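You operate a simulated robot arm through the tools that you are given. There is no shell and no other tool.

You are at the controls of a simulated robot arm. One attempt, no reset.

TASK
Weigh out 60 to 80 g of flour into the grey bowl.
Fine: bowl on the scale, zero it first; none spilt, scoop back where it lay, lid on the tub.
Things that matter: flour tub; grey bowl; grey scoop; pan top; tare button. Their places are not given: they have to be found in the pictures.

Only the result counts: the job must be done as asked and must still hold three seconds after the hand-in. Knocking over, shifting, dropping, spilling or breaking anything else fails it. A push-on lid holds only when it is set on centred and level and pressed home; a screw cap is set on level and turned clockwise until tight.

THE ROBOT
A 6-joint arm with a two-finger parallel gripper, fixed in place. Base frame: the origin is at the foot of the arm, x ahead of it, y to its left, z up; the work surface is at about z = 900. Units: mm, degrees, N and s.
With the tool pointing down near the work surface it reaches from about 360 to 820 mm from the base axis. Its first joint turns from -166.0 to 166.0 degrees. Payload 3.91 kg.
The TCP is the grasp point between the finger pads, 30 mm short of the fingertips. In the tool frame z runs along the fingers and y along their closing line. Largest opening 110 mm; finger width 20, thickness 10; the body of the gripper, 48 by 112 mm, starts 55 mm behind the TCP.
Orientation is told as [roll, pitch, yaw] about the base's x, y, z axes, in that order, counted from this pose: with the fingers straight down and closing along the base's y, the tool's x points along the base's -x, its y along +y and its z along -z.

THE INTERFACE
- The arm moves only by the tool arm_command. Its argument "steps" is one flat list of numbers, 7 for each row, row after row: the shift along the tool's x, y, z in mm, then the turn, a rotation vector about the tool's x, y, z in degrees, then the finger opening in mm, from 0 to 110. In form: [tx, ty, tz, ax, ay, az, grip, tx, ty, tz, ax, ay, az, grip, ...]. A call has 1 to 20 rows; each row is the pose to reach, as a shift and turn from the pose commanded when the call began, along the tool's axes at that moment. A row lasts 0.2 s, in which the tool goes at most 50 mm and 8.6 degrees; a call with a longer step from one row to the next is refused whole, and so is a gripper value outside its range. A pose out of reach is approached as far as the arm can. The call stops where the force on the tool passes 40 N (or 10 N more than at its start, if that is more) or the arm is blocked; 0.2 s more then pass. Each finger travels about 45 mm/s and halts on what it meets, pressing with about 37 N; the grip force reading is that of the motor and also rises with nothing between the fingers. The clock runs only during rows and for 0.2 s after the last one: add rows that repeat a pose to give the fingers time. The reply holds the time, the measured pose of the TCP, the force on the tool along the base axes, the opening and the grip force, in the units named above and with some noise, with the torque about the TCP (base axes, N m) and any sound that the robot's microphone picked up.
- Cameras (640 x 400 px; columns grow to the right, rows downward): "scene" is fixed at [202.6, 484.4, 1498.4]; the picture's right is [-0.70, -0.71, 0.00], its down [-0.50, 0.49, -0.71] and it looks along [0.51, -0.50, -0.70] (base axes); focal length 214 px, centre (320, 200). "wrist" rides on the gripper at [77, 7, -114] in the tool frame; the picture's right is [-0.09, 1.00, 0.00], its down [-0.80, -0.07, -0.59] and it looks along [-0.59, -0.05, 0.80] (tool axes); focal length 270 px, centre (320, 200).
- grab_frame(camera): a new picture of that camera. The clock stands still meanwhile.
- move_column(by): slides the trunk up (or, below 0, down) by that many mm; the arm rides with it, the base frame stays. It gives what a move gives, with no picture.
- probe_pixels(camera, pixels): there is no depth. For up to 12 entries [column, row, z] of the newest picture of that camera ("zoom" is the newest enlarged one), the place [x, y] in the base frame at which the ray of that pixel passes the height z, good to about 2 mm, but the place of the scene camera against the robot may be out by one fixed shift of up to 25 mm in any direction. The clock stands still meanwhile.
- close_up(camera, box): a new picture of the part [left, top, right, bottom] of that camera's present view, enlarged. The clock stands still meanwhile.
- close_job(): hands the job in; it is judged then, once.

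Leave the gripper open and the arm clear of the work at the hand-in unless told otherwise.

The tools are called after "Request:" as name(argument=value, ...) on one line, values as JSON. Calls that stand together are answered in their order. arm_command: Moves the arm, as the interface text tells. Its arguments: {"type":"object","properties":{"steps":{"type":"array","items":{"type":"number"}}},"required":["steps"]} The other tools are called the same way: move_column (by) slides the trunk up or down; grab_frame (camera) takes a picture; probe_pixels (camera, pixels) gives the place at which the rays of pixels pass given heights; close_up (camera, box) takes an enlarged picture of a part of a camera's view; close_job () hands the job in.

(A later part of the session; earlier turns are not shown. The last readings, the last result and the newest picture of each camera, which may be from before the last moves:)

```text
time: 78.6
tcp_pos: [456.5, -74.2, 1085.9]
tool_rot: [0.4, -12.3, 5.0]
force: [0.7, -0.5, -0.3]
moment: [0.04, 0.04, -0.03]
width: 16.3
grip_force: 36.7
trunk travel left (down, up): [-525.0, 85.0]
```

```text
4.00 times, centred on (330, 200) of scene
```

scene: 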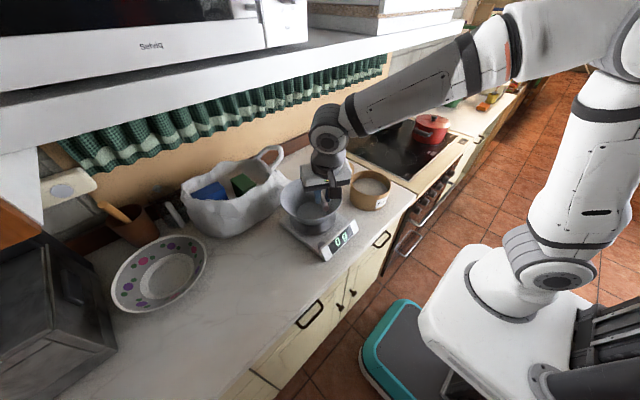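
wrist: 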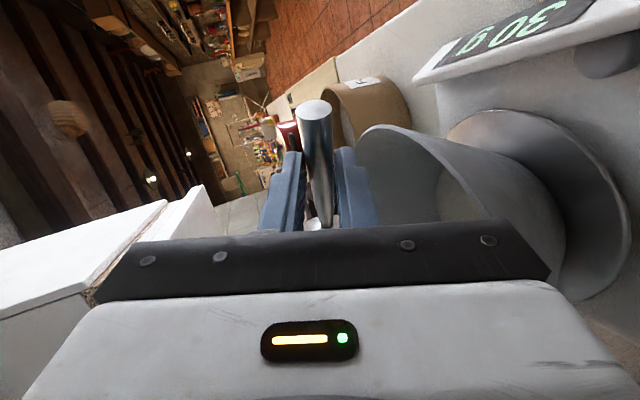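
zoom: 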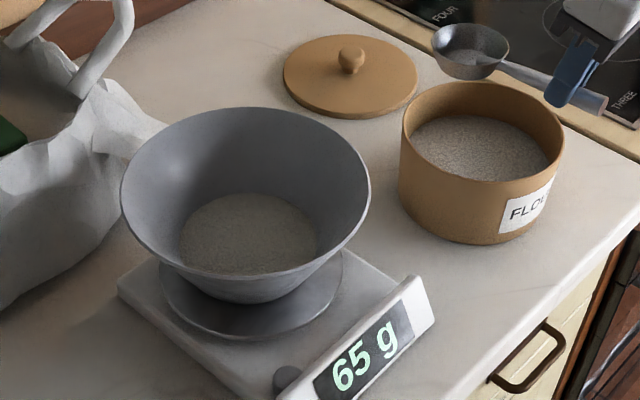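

The scoop is empty and the display shows 65 g. Before returning the scoop I check in the wrist view that it has not slipped in the fingers.

Request:
grab_frame(camera="wrist")

```text
taken
```

wrist: 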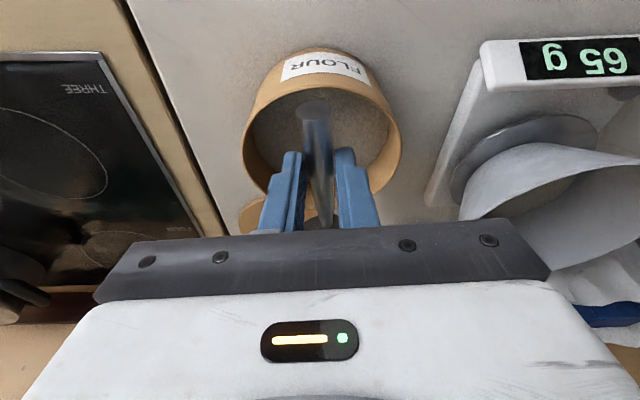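

The handle's end is at (314,107), just as after the grasp, so it has not slipped. I move it to above its resting place at TCP (467,-189,1055), back to the grasp tilt.

Request:
arm_command(steps=[1, -19.2, 5, 0.07, -1.3, 0, 0, 2, -38.4, 10.1, 0.13, -2.6, 0, 0, 3, -57.6, 15.1, 0.2, -3.9, 0, 0, 4, -76.9, 20.2, 0.27, -5.1, 0, 0, 5, -96, 25.2, 0.33, -6.4, 0, 0, 6.1, -115.3, 30.3, 0.4, -7.7, 0, 0, 6.1, -115.3, 30.3, 0.4, -7.7, 0, 0])

Request:
grab_frame(camera="wrist")

```text
time: 80.2
tcp_pos: [469.0, -189.0, 1053.7]
tool_rot: [0.0, -20.0, 4.9]
force: [-0.4, 0.2, -0.6]
moment: [0.0, 0.01, 0.0]
width: 16.4
grip_force: 37.3
trunk travel left (down, up): [-525.0, 85.0]
```

```text
taken
```

wrist: 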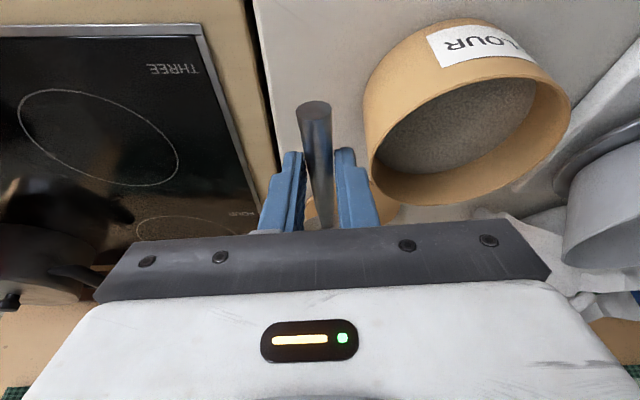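

I read the pose once more to average out the noise before lowering.

Request:
arm_command(steps=[0, 0, 0, 0, 0, 0, 0])

Request:
arm_command(steps=[0, 0, 0, 0, 0, 0, 0])

Request:
arm_command(steps=[0, 0, 0, 0, 0, 0, 0])

```text
time: 80.6
tcp_pos: [468.9, -188.1, 1052.6]
tool_rot: [0.0, -19.9, 4.9]
force: [-0.6, 0.3, 0.2]
moment: [-0.03, 0.04, -0.01]
width: 16.2
grip_force: 37.0
trunk travel left (down, up): [-525.0, 85.0]
```

```text
time: 81.0
tcp_pos: [468.3, -187.6, 1054.6]
tool_rot: [0.1, -20.0, 4.9]
force: [0.1, 0.5, -0.5]
moment: [-0.01, 0.06, -0.01]
width: 16.5
grip_force: 37.4
trunk travel left (down, up): [-525.0, 85.0]
```

```text
time: 81.4
tcp_pos: [469.0, -187.9, 1055.2]
tool_rot: [0.0, -20.0, 4.9]
force: [-0.3, 0.3, -0.7]
moment: [0.0, 0.06, -0.03]
width: 16.4
grip_force: 37.1
trunk travel left (down, up): [-525.0, 85.0]
```

The pose averages (468.8,-188.1,1054). I lower it onto its place, correcting -2.3 in x and -0.8 in y, and stop about 3 mm above the grasp height.

Request:
arm_command(steps=[12.5, -0.6, 27.4, 0, 0, 0, 0, 22.7, -0.6, 55.6, 0, 0, 0, 0, 31.3, -0.6, 79.1, 0, 0, 0, 0, 38.1, -0.6, 97.9, 0, 0, 0, 0, 40.5, -0.6, 104.5, 0, 0, 0, 0, 41.9, -0.6, 108.2, 0, 0, 0, 0, 41.9, -0.6, 108.2, 0, 0, 0, 0])

Request:
grab_frame(camera="wrist")

Request:
close_up(camera="scene", box=[360, 160, 440, 220])

```text
time: 83.0
tcp_pos: [466.3, -189.7, 936.3]
tool_rot: [-0.1, -19.9, 4.8]
force: [0.5, -0.5, 0.9]
moment: [0.02, -0.08, 0.01]
width: 16.4
grip_force: 37.3
trunk travel left (down, up): [-525.0, 85.0]
```

```text
taken
```

wrist: 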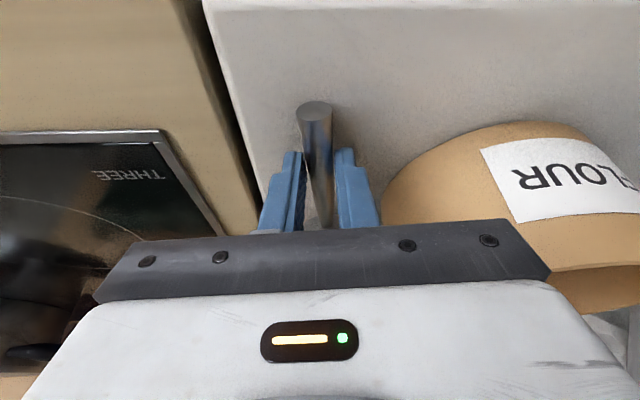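

```text
6.67 times, centred on (400, 190) of scene
```

zoom: 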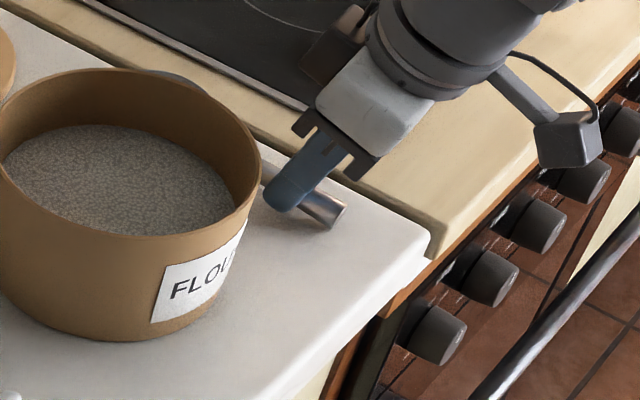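

The place matches the first view, and the force (+0.9) suggests the scoop is just touching. I lower 1 mm more and then open the fingers slowly.

Request:
arm_command(steps=[0.34, 0, 0.94, 0, 0, 0, 0, 0.34, 0, 0.94, 0, 0, 0, 0])

```text
time: 83.6
tcp_pos: [466.3, -189.1, 936.5]
tool_rot: [-0.2, -20.1, 5.0]
force: [0.7, -0.6, 9.1]
moment: [0.06, -0.74, -0.02]
width: 16.5
grip_force: 36.8
trunk travel left (down, up): [-525.0, 85.0]
```

The cup presses the table with 9 N, so it is down. I ease up 0.8 mm and open the fingers slowly.

Request:
arm_command(steps=[-0.27, 0, -0.75, 0, 0, 0, 0, -0.27, 0, -0.75, 0, 0, 0, 17, -0.27, 0, -0.75, 0, 0, 0, 19, -0.27, 0, -0.75, 0, 0, 0, 22, -0.27, 0, -0.75, 0, 0, 0, 28, -0.27, 0, -0.75, 0, 0, 0, 36, -0.27, 0, -0.75, 0, 0, 0, 40, -0.27, 0, -0.75, 0, 0, 0, 40])

Request:
grab_frame(camera="wrist")

Request:
close_up(camera="scene", box=[360, 160, 440, 220])

```text
time: 85.4
tcp_pos: [466.5, -188.2, 936.7]
tool_rot: [0.0, -19.9, 4.9]
force: [0.2, -0.4, -0.9]
moment: [0.01, -0.02, -0.01]
width: 40.0
grip_force: 0.1
trunk travel left (down, up): [-525.0, 85.0]
```

```text
taken
```

wrist: 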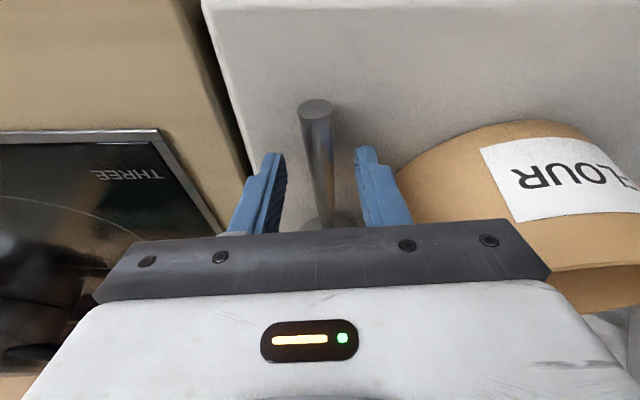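

```text
6.67 times, centred on (400, 190) of scene
```

zoom: 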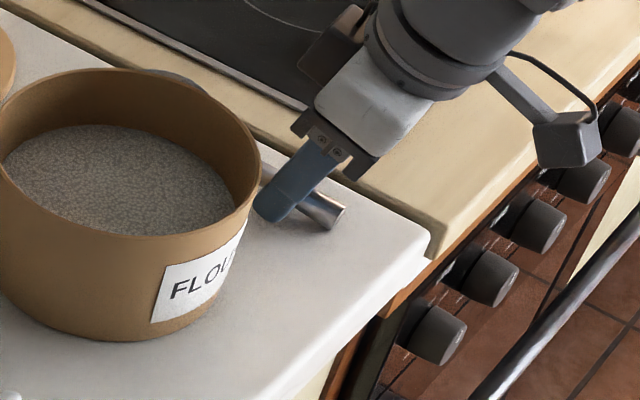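

The scoop is released with its handle lying as before. I back off along the tool axis by 60 mm, then compare the scoop's place with the first views.

Request:
arm_command(steps=[0, 0, -15, 0, 0, 0, 40, 0, 0, -35, 0, 0, 0, 40, 0, 0, -60, 0, 0, 0, 40])

Request:
grab_frame(camera="wrist")

Request:
close_up(camera="scene", box=[340, 150, 440, 230])

```text
time: 86.2
tcp_pos: [443.9, -190.2, 993.8]
tool_rot: [0.0, -20.0, 5.0]
force: [0.6, -0.4, -0.2]
moment: [-0.02, -0.01, 0.02]
width: 39.9
grip_force: 0.1
trunk travel left (down, up): [-525.0, 85.0]
```

```text
taken
```

wrist: 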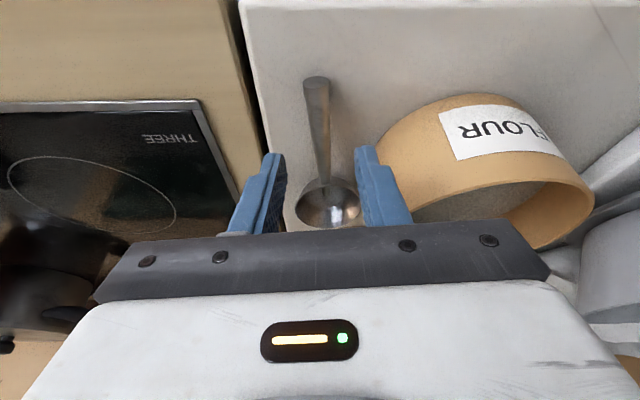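

```text
5.00 times, centred on (390, 190) of scene
```

zoom: 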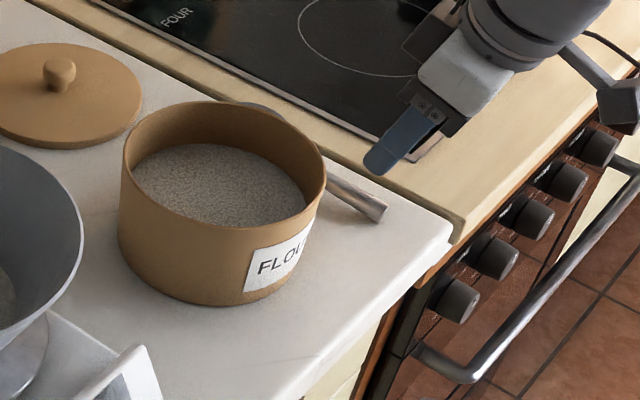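

The scoop lies as it did at first: its handle end is at (380,210) in the same enlargement as before. Now the lid: I rise, straighten the tool, and go to view it.

Request:
arm_command(steps=[-12.8, 0, -35.3, 0, 5, 0, 40, -25.6, 0, -70.5, 0, 10, 0, 40, -38.5, 0, -105.8, 0, 15, 0, 40, -51.3, 0, -141, 0, 20, 0, 40])

Request:
arm_command(steps=[-40, 18, -2, 0, 0, 1.7, 50, -80, 36, -4, 0, 0, 3.3, 50, -121, 54.6, -6, 0, 0, 5, 50, -121, 54.6, -6, 0, 0, 5, 50])

Request:
grab_frame(camera="wrist")

```text
time: 87.2
tcp_pos: [442.1, -191.0, 1144.4]
tool_rot: [0.0, 0.0, 5.0]
force: [-0.2, -0.7, 0.5]
moment: [-0.02, -0.01, -0.03]
width: 39.8
grip_force: 0.0
trunk travel left (down, up): [-525.0, 85.0]
```

```text
time: 88.2
tcp_pos: [560.7, -126.4, 1150.5]
tool_rot: [0.0, 0.0, 0.0]
force: [0.2, -0.8, 0.5]
moment: [0.0, 0.03, -0.04]
width: 50.1
grip_force: 0.1
trunk travel left (down, up): [-525.0, 85.0]
```

```text
taken
```

wrist: 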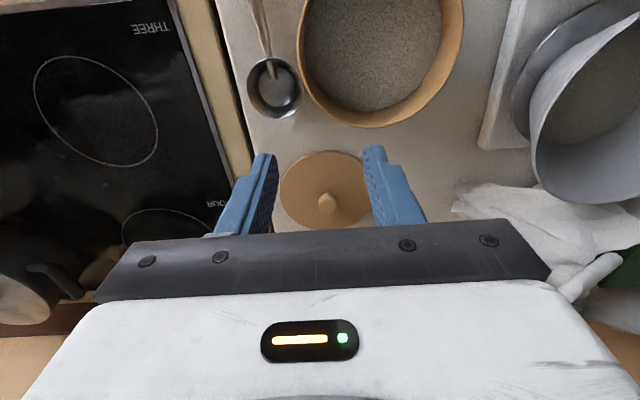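

The lid with its knob is at (326,195). I'll enlarge and probe it, together with the tub rim.

Request:
close_up(camera="wrist", box=[265, 140, 385, 235])

Request:
probe_pixels(camera="wrist", pixels=[[327, 205, 920], [327, 205, 930], [327, 205, 940], [326, 151, 910], [281, 188, 910], [370, 188, 910], [297, 60, 990], [465, 30, 990], [376, 128, 990]])

```text
4.21 times, centred on (325, 188) of wrist
```

zoom: 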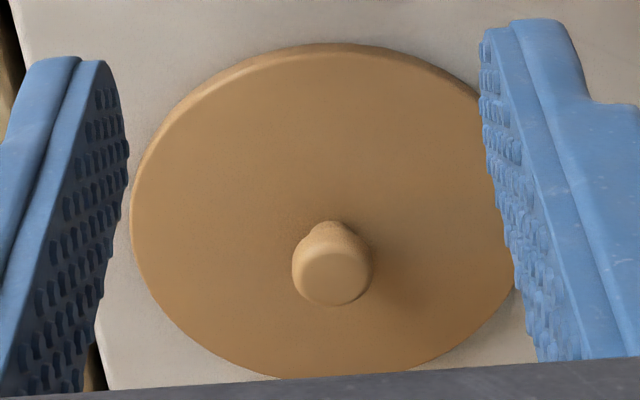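

```text
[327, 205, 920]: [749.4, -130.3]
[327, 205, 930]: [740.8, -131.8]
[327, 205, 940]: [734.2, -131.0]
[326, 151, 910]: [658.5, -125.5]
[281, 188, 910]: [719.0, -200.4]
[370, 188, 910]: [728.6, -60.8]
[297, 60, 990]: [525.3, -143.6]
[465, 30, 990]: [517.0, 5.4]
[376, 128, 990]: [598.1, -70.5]
```

I'll probe the lid's edges and knob in the enlarged view.

Request:
probe_pixels(camera="zoom", pixels=[[335, 52, 912], [320, 380, 912], [131, 215, 912], [518, 215, 912], [335, 43, 902], [333, 275, 935], [333, 275, 940], [333, 275, 930], [333, 232, 915]])

```text
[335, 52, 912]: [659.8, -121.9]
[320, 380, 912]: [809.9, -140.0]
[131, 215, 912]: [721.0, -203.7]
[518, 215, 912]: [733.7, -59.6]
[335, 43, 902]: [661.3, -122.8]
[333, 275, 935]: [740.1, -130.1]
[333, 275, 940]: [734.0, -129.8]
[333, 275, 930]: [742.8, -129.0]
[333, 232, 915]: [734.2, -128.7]
```

The lid's centre comes out near (735,-131), with the knob top near z=938 and about 28 mm wide. Before picking it up I measure the tub rim from straight above: I tilt the hand by +20° so the camera looks straight down over the tub.

Request:
arm_command(steps=[1.3, 17, -2, 0, 6.7, 0, 75, 2.7, 34, -4, 0, 13.3, 0, 100, 4, 51, -6, 0, 20, 0, 110, 4, 51, -6, 0, 20, 0, 110])

Request:
grab_frame(camera="wrist")

```text
time: 89.2
tcp_pos: [551.2, -75.8, 1160.3]
tool_rot: [0.1, 19.8, -0.2]
force: [0.1, 0.4, 0.2]
moment: [0.02, -0.03, 0.01]
width: 110.1
grip_force: 0.1
trunk travel left (down, up): [-525.0, 85.0]
```

```text
taken
```

wrist: 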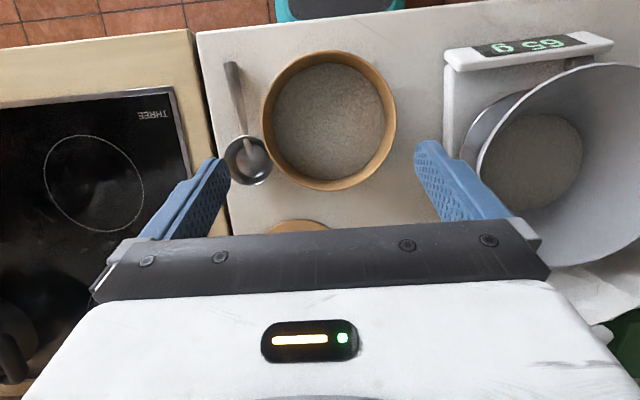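

The whole tub rim is in view, centred near (329,121). I'll enlarge it.

Request:
close_up(camera="wrist", box=[240, 40, 416, 200])

```text
2.50 times, centred on (328, 120) of wrist
```

zoom: 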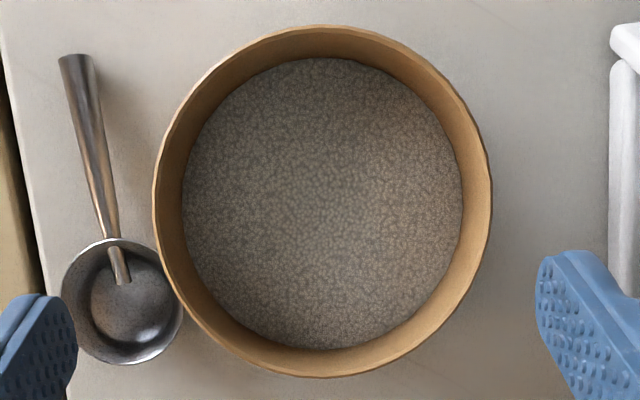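

I'll probe the rim's four extremes at two heights, plus the scoop's handle end and cup centre.

Request:
probe_pixels(camera="zoom", pixels=[[153, 198, 990], [492, 198, 990], [325, 25, 990], [320, 378, 990], [153, 198, 980], [492, 198, 980], [325, 25, 980], [320, 378, 980], [76, 62, 908], [122, 302, 930], [322, 204, 947]])

```text
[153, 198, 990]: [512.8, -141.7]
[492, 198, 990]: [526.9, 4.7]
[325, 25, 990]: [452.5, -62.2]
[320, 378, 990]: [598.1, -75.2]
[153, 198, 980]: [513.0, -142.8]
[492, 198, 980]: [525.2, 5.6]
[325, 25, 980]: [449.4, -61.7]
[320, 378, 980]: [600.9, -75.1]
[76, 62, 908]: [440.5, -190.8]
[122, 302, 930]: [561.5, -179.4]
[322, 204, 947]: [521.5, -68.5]
```

The tub's centre measures (525,-68.5) with a rim radius of about 73, and the scoop sits at its original place within 2 mm. There is a shelf above the back of the counter, so I approach the lid low: first to (650,-131,1045) with the tool upright.

Request:
arm_command(steps=[-26.5, -11, 14.8, 0, -4, 0, 90, -53, -22, 29.7, 0, -8, 0, 70, -79.4, -33, 44.5, 0, -12, 0, 60, -105.9, -44, 59.4, 0, -16, 0, 60, -132.4, -55, 74.2, 0, -19.9, 0, 60, -132.4, -55, 74.2, 0, -19.9, 0, 60])

Request:
grab_frame(camera="wrist")

Request:
grab_frame(camera="scene")

```text
time: 90.6
tcp_pos: [656.5, -130.2, 1040.8]
tool_rot: [0.0, 0.1, -0.1]
force: [-0.5, 0.7, -0.1]
moment: [0.01, 0.02, 0.01]
width: 59.9
grip_force: 0.0
trunk travel left (down, up): [-525.0, 85.0]
```

```text
taken
```

wrist: 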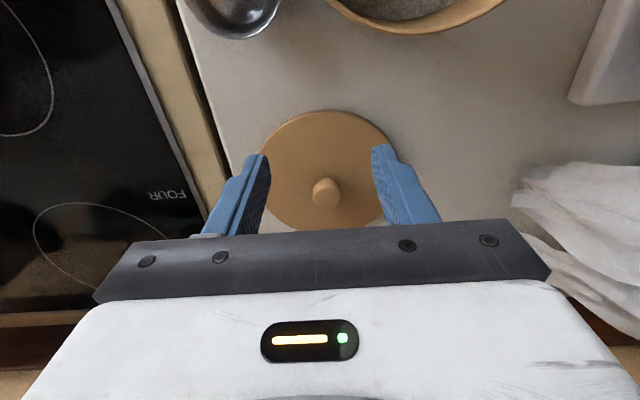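

```text
taken
```

scene: 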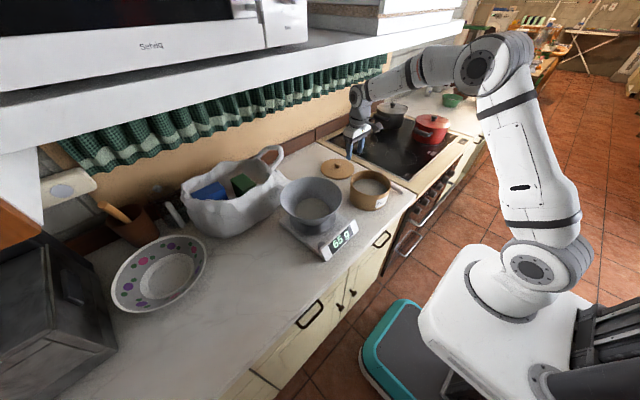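

The lid with knob is well in view at (326,195). I'll enlarge and probe it from here.

Request:
close_up(camera="wrist", box=[240, 100, 410, 240])

```text
2.86 times, centred on (325, 170) of wrist
```

zoom: 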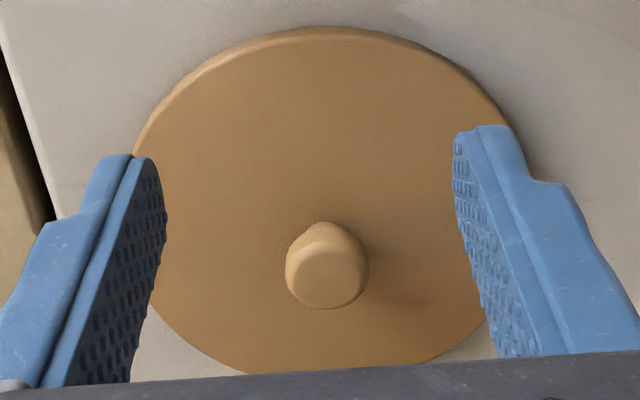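

Request:
probe_pixels(camera="zoom", pixels=[[325, 36, 910], [318, 375, 910], [326, 274, 938], [326, 274, 935], [326, 274, 930], [322, 232, 913], [286, 272, 933], [368, 272, 933], [326, 308, 935], [150, 120, 910], [502, 115, 910]])

```text
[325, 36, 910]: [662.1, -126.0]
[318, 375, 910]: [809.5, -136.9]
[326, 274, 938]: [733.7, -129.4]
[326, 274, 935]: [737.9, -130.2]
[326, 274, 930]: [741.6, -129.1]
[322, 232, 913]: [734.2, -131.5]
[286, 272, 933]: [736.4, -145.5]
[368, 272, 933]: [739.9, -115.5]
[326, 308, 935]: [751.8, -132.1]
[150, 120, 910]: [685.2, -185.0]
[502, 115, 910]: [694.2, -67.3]
```

Lid centre (735.8,-130), knob centre about (736,-130.5), knob about 30 mm wide with its top near z=936. I move over it at z=1000.

Request:
arm_command(steps=[-26, 0, 12, 0, 0, 0, 60, -53, 0, 25, 0, 0, 0, 60, -79.5, -0.3, 40, 0, 0, 0, 60, -79.5, -0.3, 40, 0, 0, 0, 60])

Request:
grab_frame(camera="wrist")

Request:
close_up(camera="scene", box=[310, 70, 410, 220])

```text
time: 91.6
tcp_pos: [735.1, -132.7, 998.9]
tool_rot: [-0.1, 0.1, -0.1]
force: [-0.7, -0.1, 0.3]
moment: [-0.01, 0.03, -0.04]
width: 59.9
grip_force: 0.1
trunk travel left (down, up): [-525.0, 85.0]
```

```text
taken
```

wrist: 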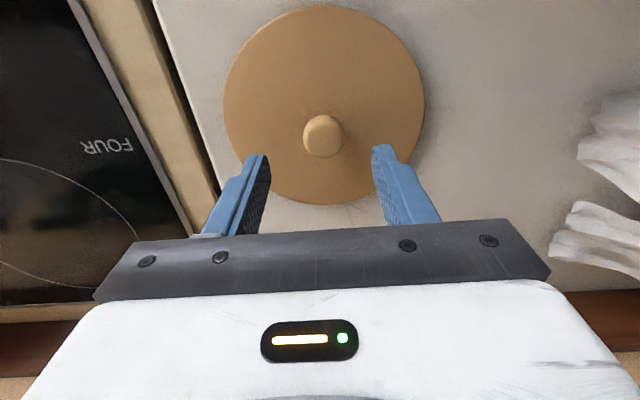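

```text
2.67 times, centred on (360, 145) of scene
```

zoom: 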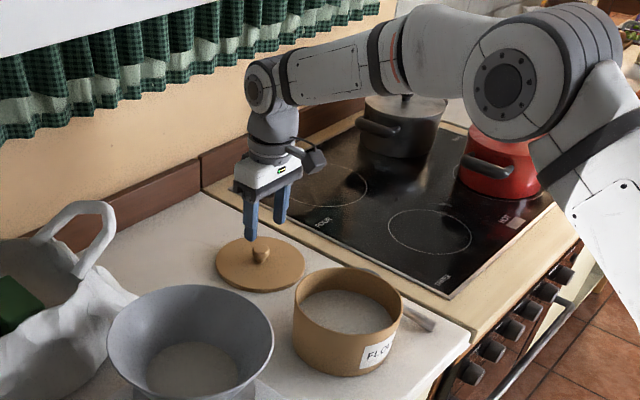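

The hand is over the lid and the full lid circle is visible. I'll probe its extremes once more for the offset to the TCP.

Request:
probe_pixels(camera="wrist", pixels=[[223, 97, 910], [425, 97, 910], [322, 5, 910], [318, 205, 910], [322, 137, 936], [303, 137, 932], [343, 137, 932]])

```text
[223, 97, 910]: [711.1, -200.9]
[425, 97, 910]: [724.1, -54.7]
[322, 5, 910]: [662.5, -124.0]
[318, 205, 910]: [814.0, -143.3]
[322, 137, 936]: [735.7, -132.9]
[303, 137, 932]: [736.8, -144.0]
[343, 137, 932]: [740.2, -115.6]
```

The knob is at about (736,-130), in line with the hand. I descend 48 mm so the fingers straddle the knob.

Request:
arm_command(steps=[-0.5, 1.5, 20, 0, 0, 0, 60, -0.5, 1.5, 36, 0, 0, 0, 60, -0.5, 1.5, 48, 0, 0, 0, 60, -0.5, 1.5, 48, 0, 0, 0, 60])

Request:
grab_frame(camera="wrist")

Request:
close_up(camera="scene", box=[320, 110, 390, 190])

```text
time: 92.6
tcp_pos: [737.6, -129.5, 951.4]
tool_rot: [0.1, 0.1, -0.1]
force: [0.4, 0.3, -1.5]
moment: [0.03, 0.0, 0.03]
width: 60.1
grip_force: 0.1
trunk travel left (down, up): [-525.0, 85.0]
```

```text
taken
```

wrist: 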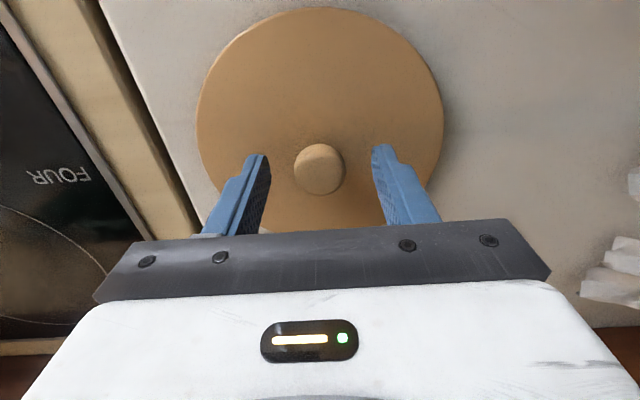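

```text
5.00 times, centred on (355, 150) of scene
```

zoom: 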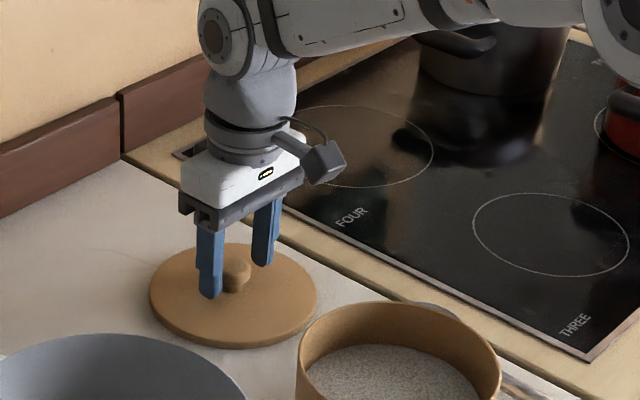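

The knob at (319,168) sits where the tool axis falls, so it is centred. I close on it.

Request:
arm_command(steps=[0, 0, 0, 0, 0, 0, 45, 0, 0, 0, 0, 0, 0, 32, 0, 0, 0, 0, 0, 0, 20, 0, 0, 0, 0, 0, 0, 5, 0, 0, 0, 0, 0, 0, 0, 0, 0, 0, 0, 0, 0, 0])

Request:
grab_frame(camera="wrist")

```text
time: 94.0
tcp_pos: [738.5, -130.2, 951.7]
tool_rot: [0.0, 0.1, -0.2]
force: [-0.3, 0.0, 0.5]
moment: [-0.01, 0.01, -0.06]
width: 26.3
grip_force: 36.8
trunk travel left (down, up): [-525.0, 85.0]
```

```text
taken
```

wrist: 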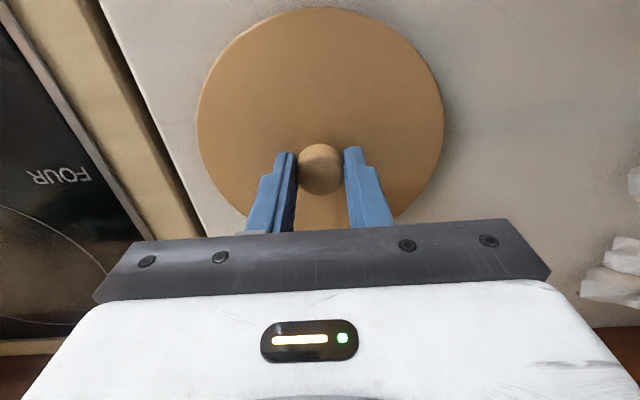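

The grip is at width 26.3. I lift 60 mm and check that the lid hangs level.

Request:
arm_command(steps=[0, 0, -5, 0, 0, 0, 0, 0, 0, -15, 0, 0, 0, 0, 0, 0, -30, 0, 0, 0, 0, 0, 0, -45, 0, 0, 0, 0, 0, 0, -60, 0, 0, 0, 0, 0, 0, -60, 0, 0, 0, 0])

Request:
grab_frame(camera="wrist")

Request:
close_up(camera="scene", box=[320, 100, 390, 180])

```text
time: 95.4
tcp_pos: [734.3, -129.2, 1011.6]
tool_rot: [0.0, 0.3, -0.2]
force: [0.2, 0.4, -0.5]
moment: [-0.01, 0.0, -0.01]
width: 26.4
grip_force: 37.3
trunk travel left (down, up): [-525.0, 85.0]
```

```text
taken
```

wrist: 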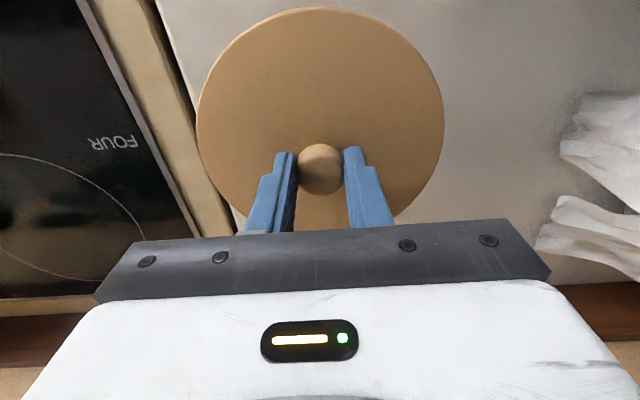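

```text
5.00 times, centred on (355, 140) of scene
```

zoom: 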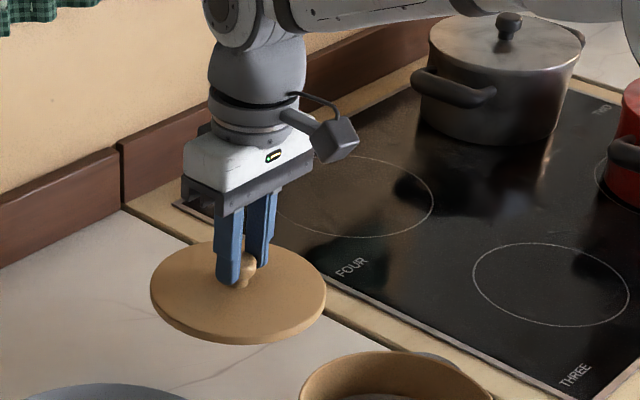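

The lid looks the same in the wrist picture as before lifting, so it hangs level. I'll probe its edges at its present height, z=970, to get the lid centre against the TCP.

Request:
close_up(camera="wrist", box=[180, 0, 460, 240])

Request:
probe_pixels(camera="wrist", pixels=[[197, 110, 970], [444, 110, 970], [321, 12, 970], [250, 30, 970], [400, 33, 970], [215, 180, 970], [427, 176, 970]])

```text
1.67 times, centred on (320, 120) of wrist
```

zoom: 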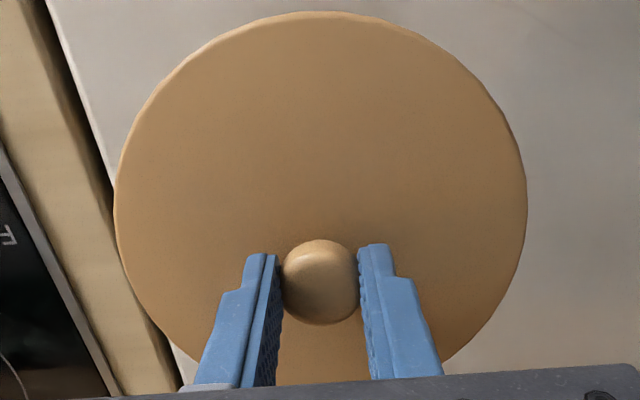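

```text
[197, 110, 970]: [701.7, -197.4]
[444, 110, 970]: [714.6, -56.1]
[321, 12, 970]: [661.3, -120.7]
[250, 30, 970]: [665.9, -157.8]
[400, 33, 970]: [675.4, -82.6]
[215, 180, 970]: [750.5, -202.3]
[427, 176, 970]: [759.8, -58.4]
```

The lid's centre coincides with the TCP within about 1 mm. I carry it up and back, in a path that clears the rim, to above the tub at (525.3,-68.5,1077).

Request:
arm_command(steps=[17, 0, -17, 0, 0, 0, 0, 34, 0, -34, 0, 0, 0, 0, 59, 8.7, -40, 0, 0, 0, 0, 84, 17.3, -45, 0, 0, 0, 0, 109, 26, -50, 0, 0, 0, 0, 134, 34.7, -55, 0, 0, 0, 0, 159, 43.4, -60, 0, 0, 0, 0, 184, 52, -64, 0, 0, 0, 0, 209, 60.7, -66, 0, 0, 0, 0, 209, 60.7, -66, 0, 0, 0, 0])

Request:
arm_command(steps=[0, 0, 0, 0, 0, 0, 0])

Request:
arm_command(steps=[0, 0, 0, 0, 0, 0, 0])

Request:
grab_frame(camera="wrist")

Request:
close_up(camera="scene", box=[320, 120, 430, 220])

```text
time: 97.6
tcp_pos: [527.0, -67.2, 1077.5]
tool_rot: [-0.1, 0.1, -0.1]
force: [0.3, -0.3, -0.7]
moment: [0.01, -0.02, -0.06]
width: 26.4
grip_force: 37.3
trunk travel left (down, up): [-525.0, 85.0]
```

```text
time: 98.0
tcp_pos: [525.2, -69.2, 1077.0]
tool_rot: [0.0, 0.2, -0.1]
force: [-0.1, 1.2, 0.2]
moment: [-0.02, -0.03, -0.02]
width: 26.1
grip_force: 37.2
trunk travel left (down, up): [-525.0, 85.0]
```

```text
time: 98.4
tcp_pos: [525.4, -68.3, 1076.5]
tool_rot: [0.1, 0.1, -0.1]
force: [0.3, -0.1, -0.5]
moment: [0.02, -0.01, 0.04]
width: 26.5
grip_force: 36.8
trunk travel left (down, up): [-525.0, 85.0]
```

```text
taken
```

wrist: 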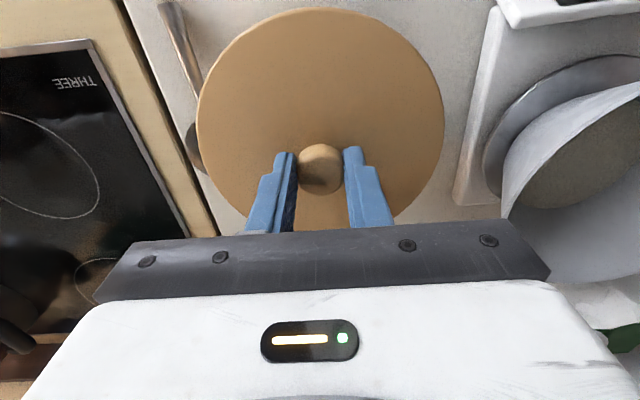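

```text
4.00 times, centred on (375, 170) of scene
```

zoom: 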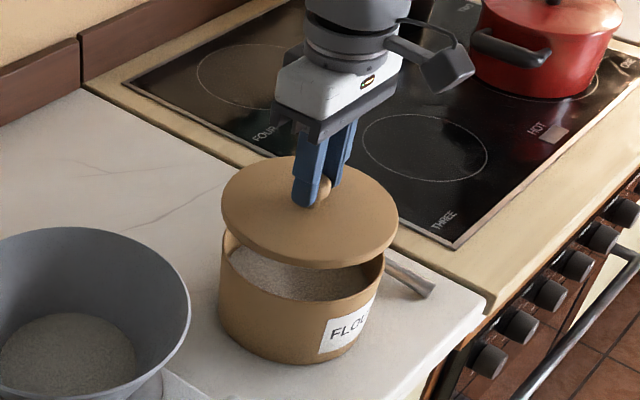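

The lid is over the tub with its underside about 35 mm above the rim. I lower 24 mm and look at the alignment closely.

Request:
arm_command(steps=[0, 0, 8, 0, 0, 0, 0, 0, 0, 16, 0, 0, 0, 0, 0, 0, 24, 0, 0, 0, 0, 0, 0, 24, 0, 0, 0, 0])

Request:
close_up(camera="scene", box=[340, 150, 410, 220])

Request:
grab_frame(camera="wrist")

```text
time: 99.4
tcp_pos: [527.5, -67.7, 1055.0]
tool_rot: [0.0, 0.0, -0.2]
force: [-0.6, -0.3, -0.2]
moment: [-0.03, -0.04, -0.03]
width: 26.5
grip_force: 37.1
trunk travel left (down, up): [-525.0, 85.0]
```

```text
5.71 times, centred on (375, 185) of scene
```

zoom: 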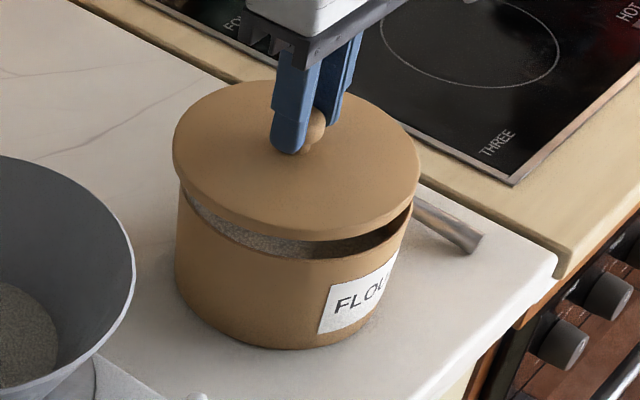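

```text
taken
```

wrist: 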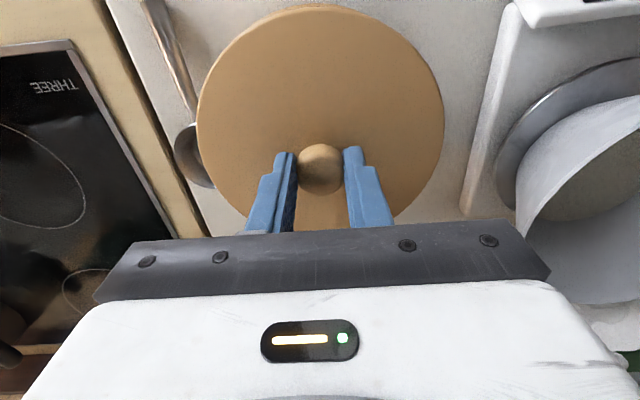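

I'll re-read the pose twice and enlarge the near edge of the lid in the wrist view, where the camera looks straight down, to see whether any tub wall sticks out.

Request:
arm_command(steps=[0, 0, 0, 0, 0, 0, 0])

Request:
arm_command(steps=[0, 0, 0, 0, 0, 0, 0])

Request:
arm_command(steps=[0, 0, 0, 0, 0, 0, 0])

Request:
close_up(camera="wrist", box=[240, 0, 400, 60])

Request:
close_up(camera="scene", box=[360, 180, 420, 215])

```text
time: 99.8
tcp_pos: [528.1, -67.7, 1055.6]
tool_rot: [0.0, 0.1, -0.1]
force: [0.2, -0.2, 0.5]
moment: [0.01, 0.01, 0.0]
width: 26.4
grip_force: 37.2
trunk travel left (down, up): [-525.0, 85.0]
```

```text
time: 100.2
tcp_pos: [526.5, -68.1, 1054.8]
tool_rot: [0.0, 0.1, 0.0]
force: [1.1, 0.2, 0.0]
moment: [0.0, 0.03, 0.02]
width: 26.5
grip_force: 37.3
trunk travel left (down, up): [-525.0, 85.0]
```

```text
time: 100.6
tcp_pos: [526.6, -67.3, 1053.5]
tool_rot: [-0.1, 0.1, -0.1]
force: [0.3, 0.2, -0.7]
moment: [0.01, 0.01, 0.0]
width: 26.3
grip_force: 37.0
trunk travel left (down, up): [-525.0, 85.0]
```

```text
4.00 times, centred on (320, 30) of wrist
```

zoom: 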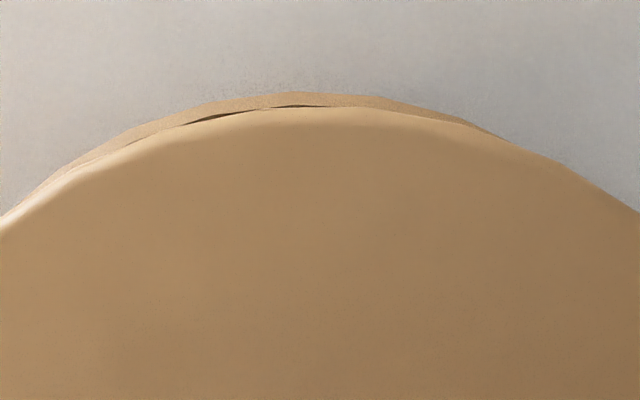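

```text
10.67 times, centred on (390, 198) of scene
```

zoom: 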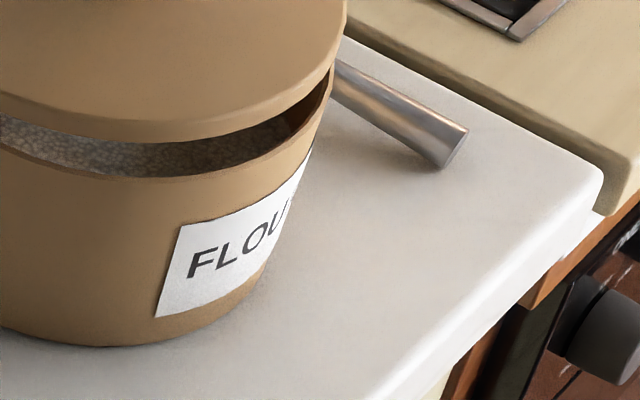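

This is useful: beyond the lid's near edge a thin crescent of the tub rim shows, even about the -x direction. So the lid is about 3 mm too far in +x while y is good. I shift -3 mm in x and check again.

Request:
arm_command(steps=[3, -0.3, 0, 0, 0, 0, 0, 3, -0.3, 0, 0, 0, 0, 0])

Request:
close_up(camera="wrist", box=[240, 0, 400, 60])

Request:
close_up(camera="scene", box=[340, 150, 410, 220])

```text
time: 101.2
tcp_pos: [522.9, -69.3, 1055.3]
tool_rot: [0.1, 0.2, -0.1]
force: [0.6, 0.9, 0.7]
moment: [-0.03, 0.01, 0.0]
width: 26.4
grip_force: 37.3
trunk travel left (down, up): [-525.0, 85.0]
```

```text
4.00 times, centred on (320, 30) of wrist
```

zoom: 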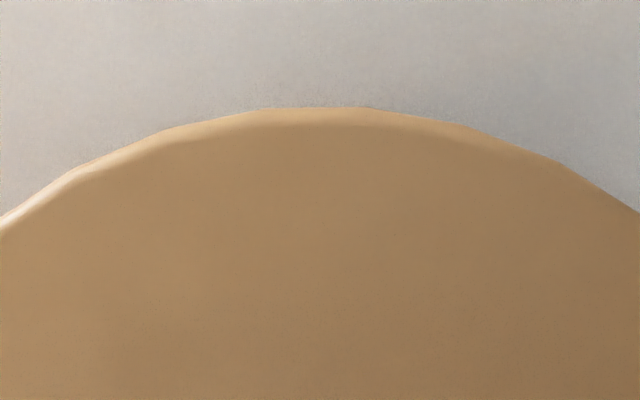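

```text
5.71 times, centred on (375, 185) of scene
```

zoom: 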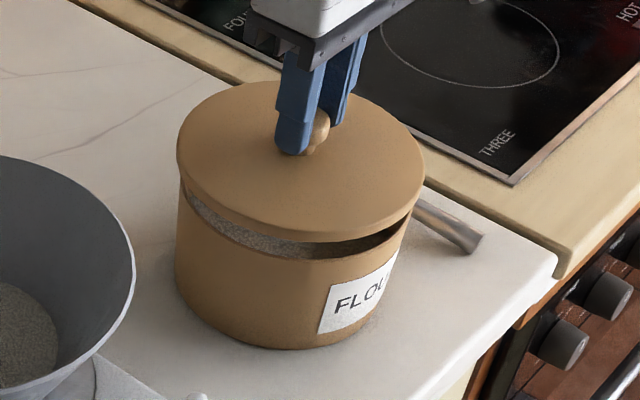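

The rim is now fully covered at the near side. I'll check left and right in the scene view at high enlargement.

Request:
close_up(camera="scene", box=[344, 172, 364, 194])

Request:
close_up(camera="scene", box=[380, 172, 400, 194])

```text
16.00 times, centred on (354, 183) of scene
```

zoom: 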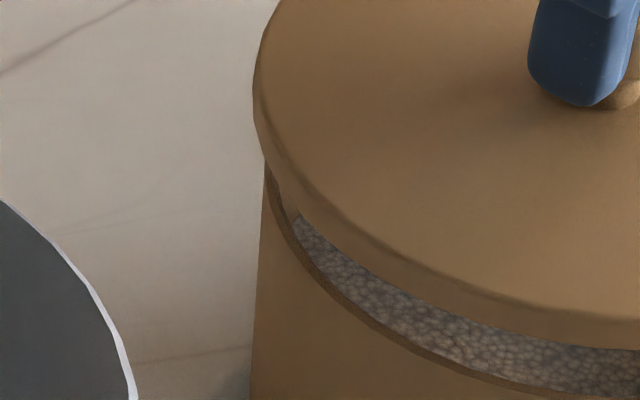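

```text
16.00 times, centred on (390, 183) of scene
```

zoom: 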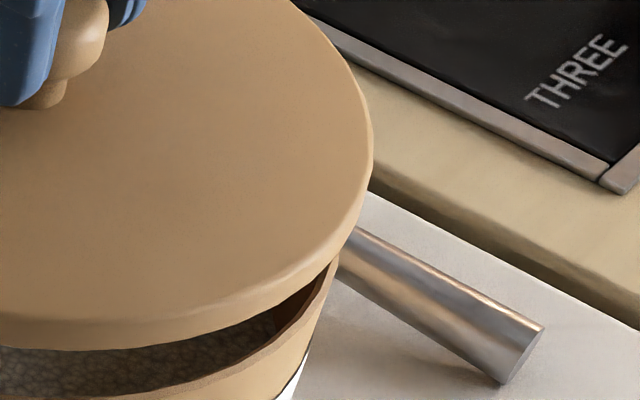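

By the scene view the lid's centre (371.56) matches where a concentric lid should show (371.6), and the near edge covers the rim. I lower in small steps until contact.

Request:
arm_command(steps=[0, 0, 3, 0, 0, 0, 0, 0, 0, 6, 0, 0, 0, 0, 0, 0, 8, 0, 0, 0, 0, 0, 0, 9.5, 0, 0, 0, 0, 0, 0, 11, 0, 0, 0, 0])

Request:
close_up(camera="scene", box=[340, 150, 410, 220])

```text
time: 102.4
tcp_pos: [523.3, -69.0, 1042.5]
tool_rot: [0.1, 0.0, -0.1]
force: [0.1, -1.1, -0.7]
moment: [0.0, -0.01, 0.01]
width: 26.3
grip_force: 37.1
trunk travel left (down, up): [-525.0, 85.0]
```

```text
5.71 times, centred on (375, 185) of scene
```

zoom: 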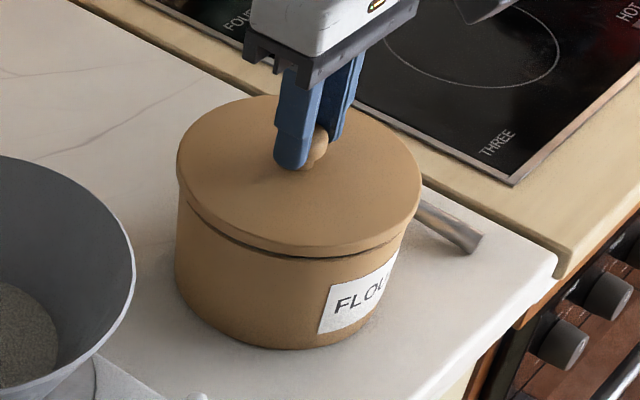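

There is still a small gap and no force. I go on in 1 mm steps.

Request:
arm_command(steps=[0, 0, 1, 0, 0, 0, 0, 0, 0, 2, 0, 0, 0, 0, 0, 0, 3, 0, 0, 0, 0, 0, 0, 4, 0, 0, 0, 0])

Request:
close_up(camera="scene", box=[340, 150, 410, 220])

Request:
close_up(camera="wrist", box=[180, 0, 460, 240])

```text
time: 103.4
tcp_pos: [523.6, -68.9, 1038.9]
tool_rot: [0.0, 0.0, -0.1]
force: [0.6, 0.1, 0.0]
moment: [-0.04, 0.0, 0.01]
width: 26.3
grip_force: 37.1
trunk travel left (down, up): [-525.0, 85.0]
```

```text
5.71 times, centred on (375, 185) of scene
```

zoom: 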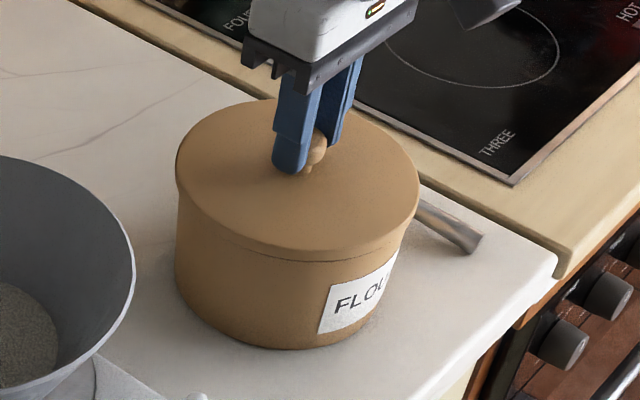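

```text
1.67 times, centred on (320, 120) of wrist
```

zoom: 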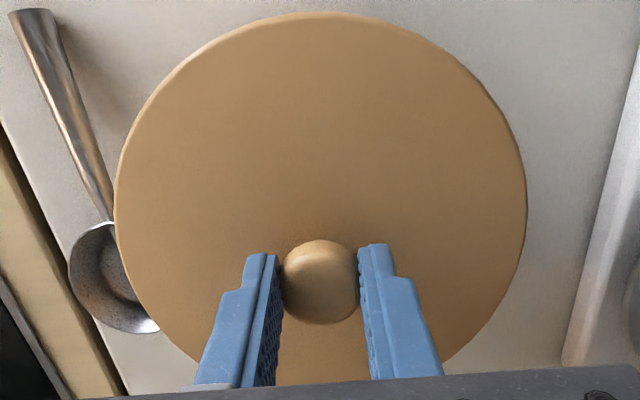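

Visually it is almost seated with no force yet. I continue down with 1 mm steps and watch the force.

Request:
arm_command(steps=[0, 0, 1, 0, 0, 0, 0, 0, 0, 2, 0, 0, 0, 0])

```text
time: 104.0
tcp_pos: [523.4, -68.7, 1037.4]
tool_rot: [0.0, 0.1, -0.1]
force: [0.9, 0.5, -0.3]
moment: [0.0, -0.01, 0.03]
width: 26.4
grip_force: 37.0
trunk travel left (down, up): [-525.0, 85.0]
```

Request:
arm_command(steps=[0, 0, 1, 0, 0, 0, 0, 0, 0, 2, 0, 0, 0, 0])

Request:
close_up(camera="scene", box=[340, 150, 410, 220])

```text
time: 104.6
tcp_pos: [523.9, -68.4, 1036.2]
tool_rot: [0.0, 0.0, -0.1]
force: [-2.0, -1.2, 9.9]
moment: [-0.06, 0.14, 0.0]
width: 26.5
grip_force: 36.6
trunk travel left (down, up): [-525.0, 85.0]
heard: snap
```

```text
5.71 times, centred on (375, 185) of scene
```

zoom: 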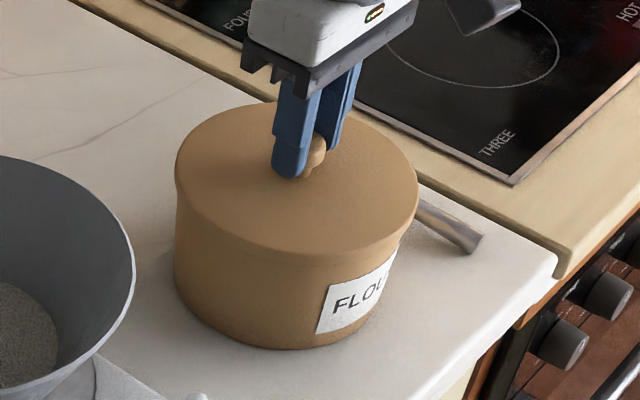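

I heard a snap and felt 10 N, so the lid has gone home. I give it one slight further press of 0.8 mm to be sure.

Request:
arm_command(steps=[0, 0, 0.8, 0, 0, 0, 0, 0, 0, 0.8, 0, 0, 0, 0])

```text
time: 105.2
tcp_pos: [523.7, -68.8, 1037.2]
tool_rot: [0.0, -0.2, -0.1]
force: [-0.5, 3.1, 26.6]
moment: [0.05, 0.06, 0.01]
width: 26.4
grip_force: 37.2
trunk travel left (down, up): [-525.0, 85.0]
```

It is firmly seated at 26.6 N. I relieve the pressure by 1.2 mm and open the fingers.

Request:
arm_command(steps=[0, 0, -1.2, 0, 0, 0, 0, 0, 0, -1.2, 0, 0, 0, 28, 0, 0, -1.2, 0, 0, 0, 34, 0, 0, -1.2, 0, 0, 0, 45, 0, 0, -1.2, 0, 0, 0, 60, 0, 0, -1.2, 0, 0, 0, 60])

Request:
grab_frame(camera="wrist")

```text
time: 106.6
tcp_pos: [523.8, -68.2, 1036.1]
tool_rot: [-0.1, 0.1, -0.1]
force: [0.0, 0.3, -1.3]
moment: [0.0, 0.01, 0.01]
width: 60.1
grip_force: 0.1
trunk travel left (down, up): [-525.0, 85.0]
```

```text
taken
```

wrist: 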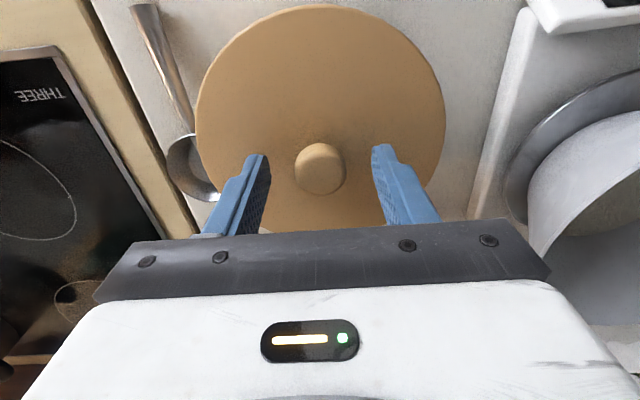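

The fingers are free of the knob and the lid stays put. I rise straight up 150 mm and back a little, then check everything.

Request:
arm_command(steps=[0, 0, -20, 0, 0, 0, 60, 0, 0, -55, 0, 0, 0, 60, 0, 0, -95, 0, 0, 0, 60, 20, 0, -135, 0, 0, 0, 60, 50, 0, -170, 0, 0, 0, 80, 80, 0, -200, 0, 0, 0, 80])

Request:
grab_frame(camera="wrist")

Request:
grab_frame(camera="scene")

Request:
close_up(camera="scene", box=[260, 140, 440, 260])

```text
time: 108.0
tcp_pos: [444.9, -71.4, 1236.3]
tool_rot: [0.1, 0.1, -0.1]
force: [0.3, -0.7, 0.8]
moment: [0.0, -0.02, 0.03]
width: 79.7
grip_force: 0.0
trunk travel left (down, up): [-525.0, 85.0]
```

```text
taken
```

wrist: 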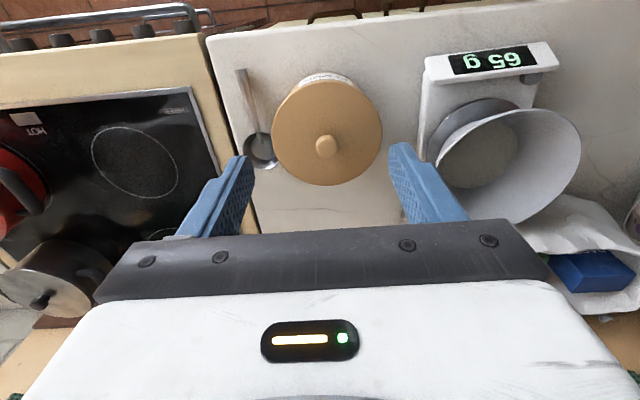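

```text
taken
```

scene: 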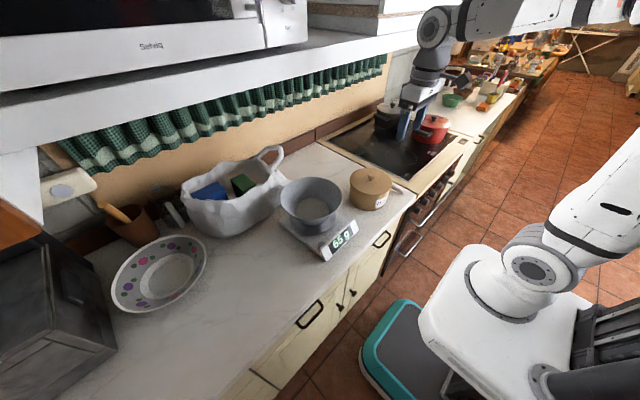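

```text
3.33 times, centred on (350, 200) of scene
```

zoom: 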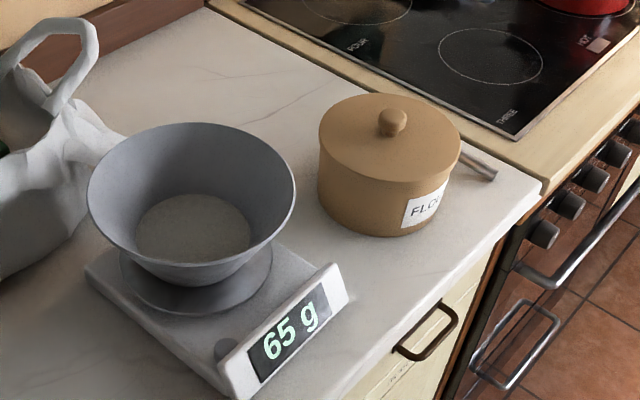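

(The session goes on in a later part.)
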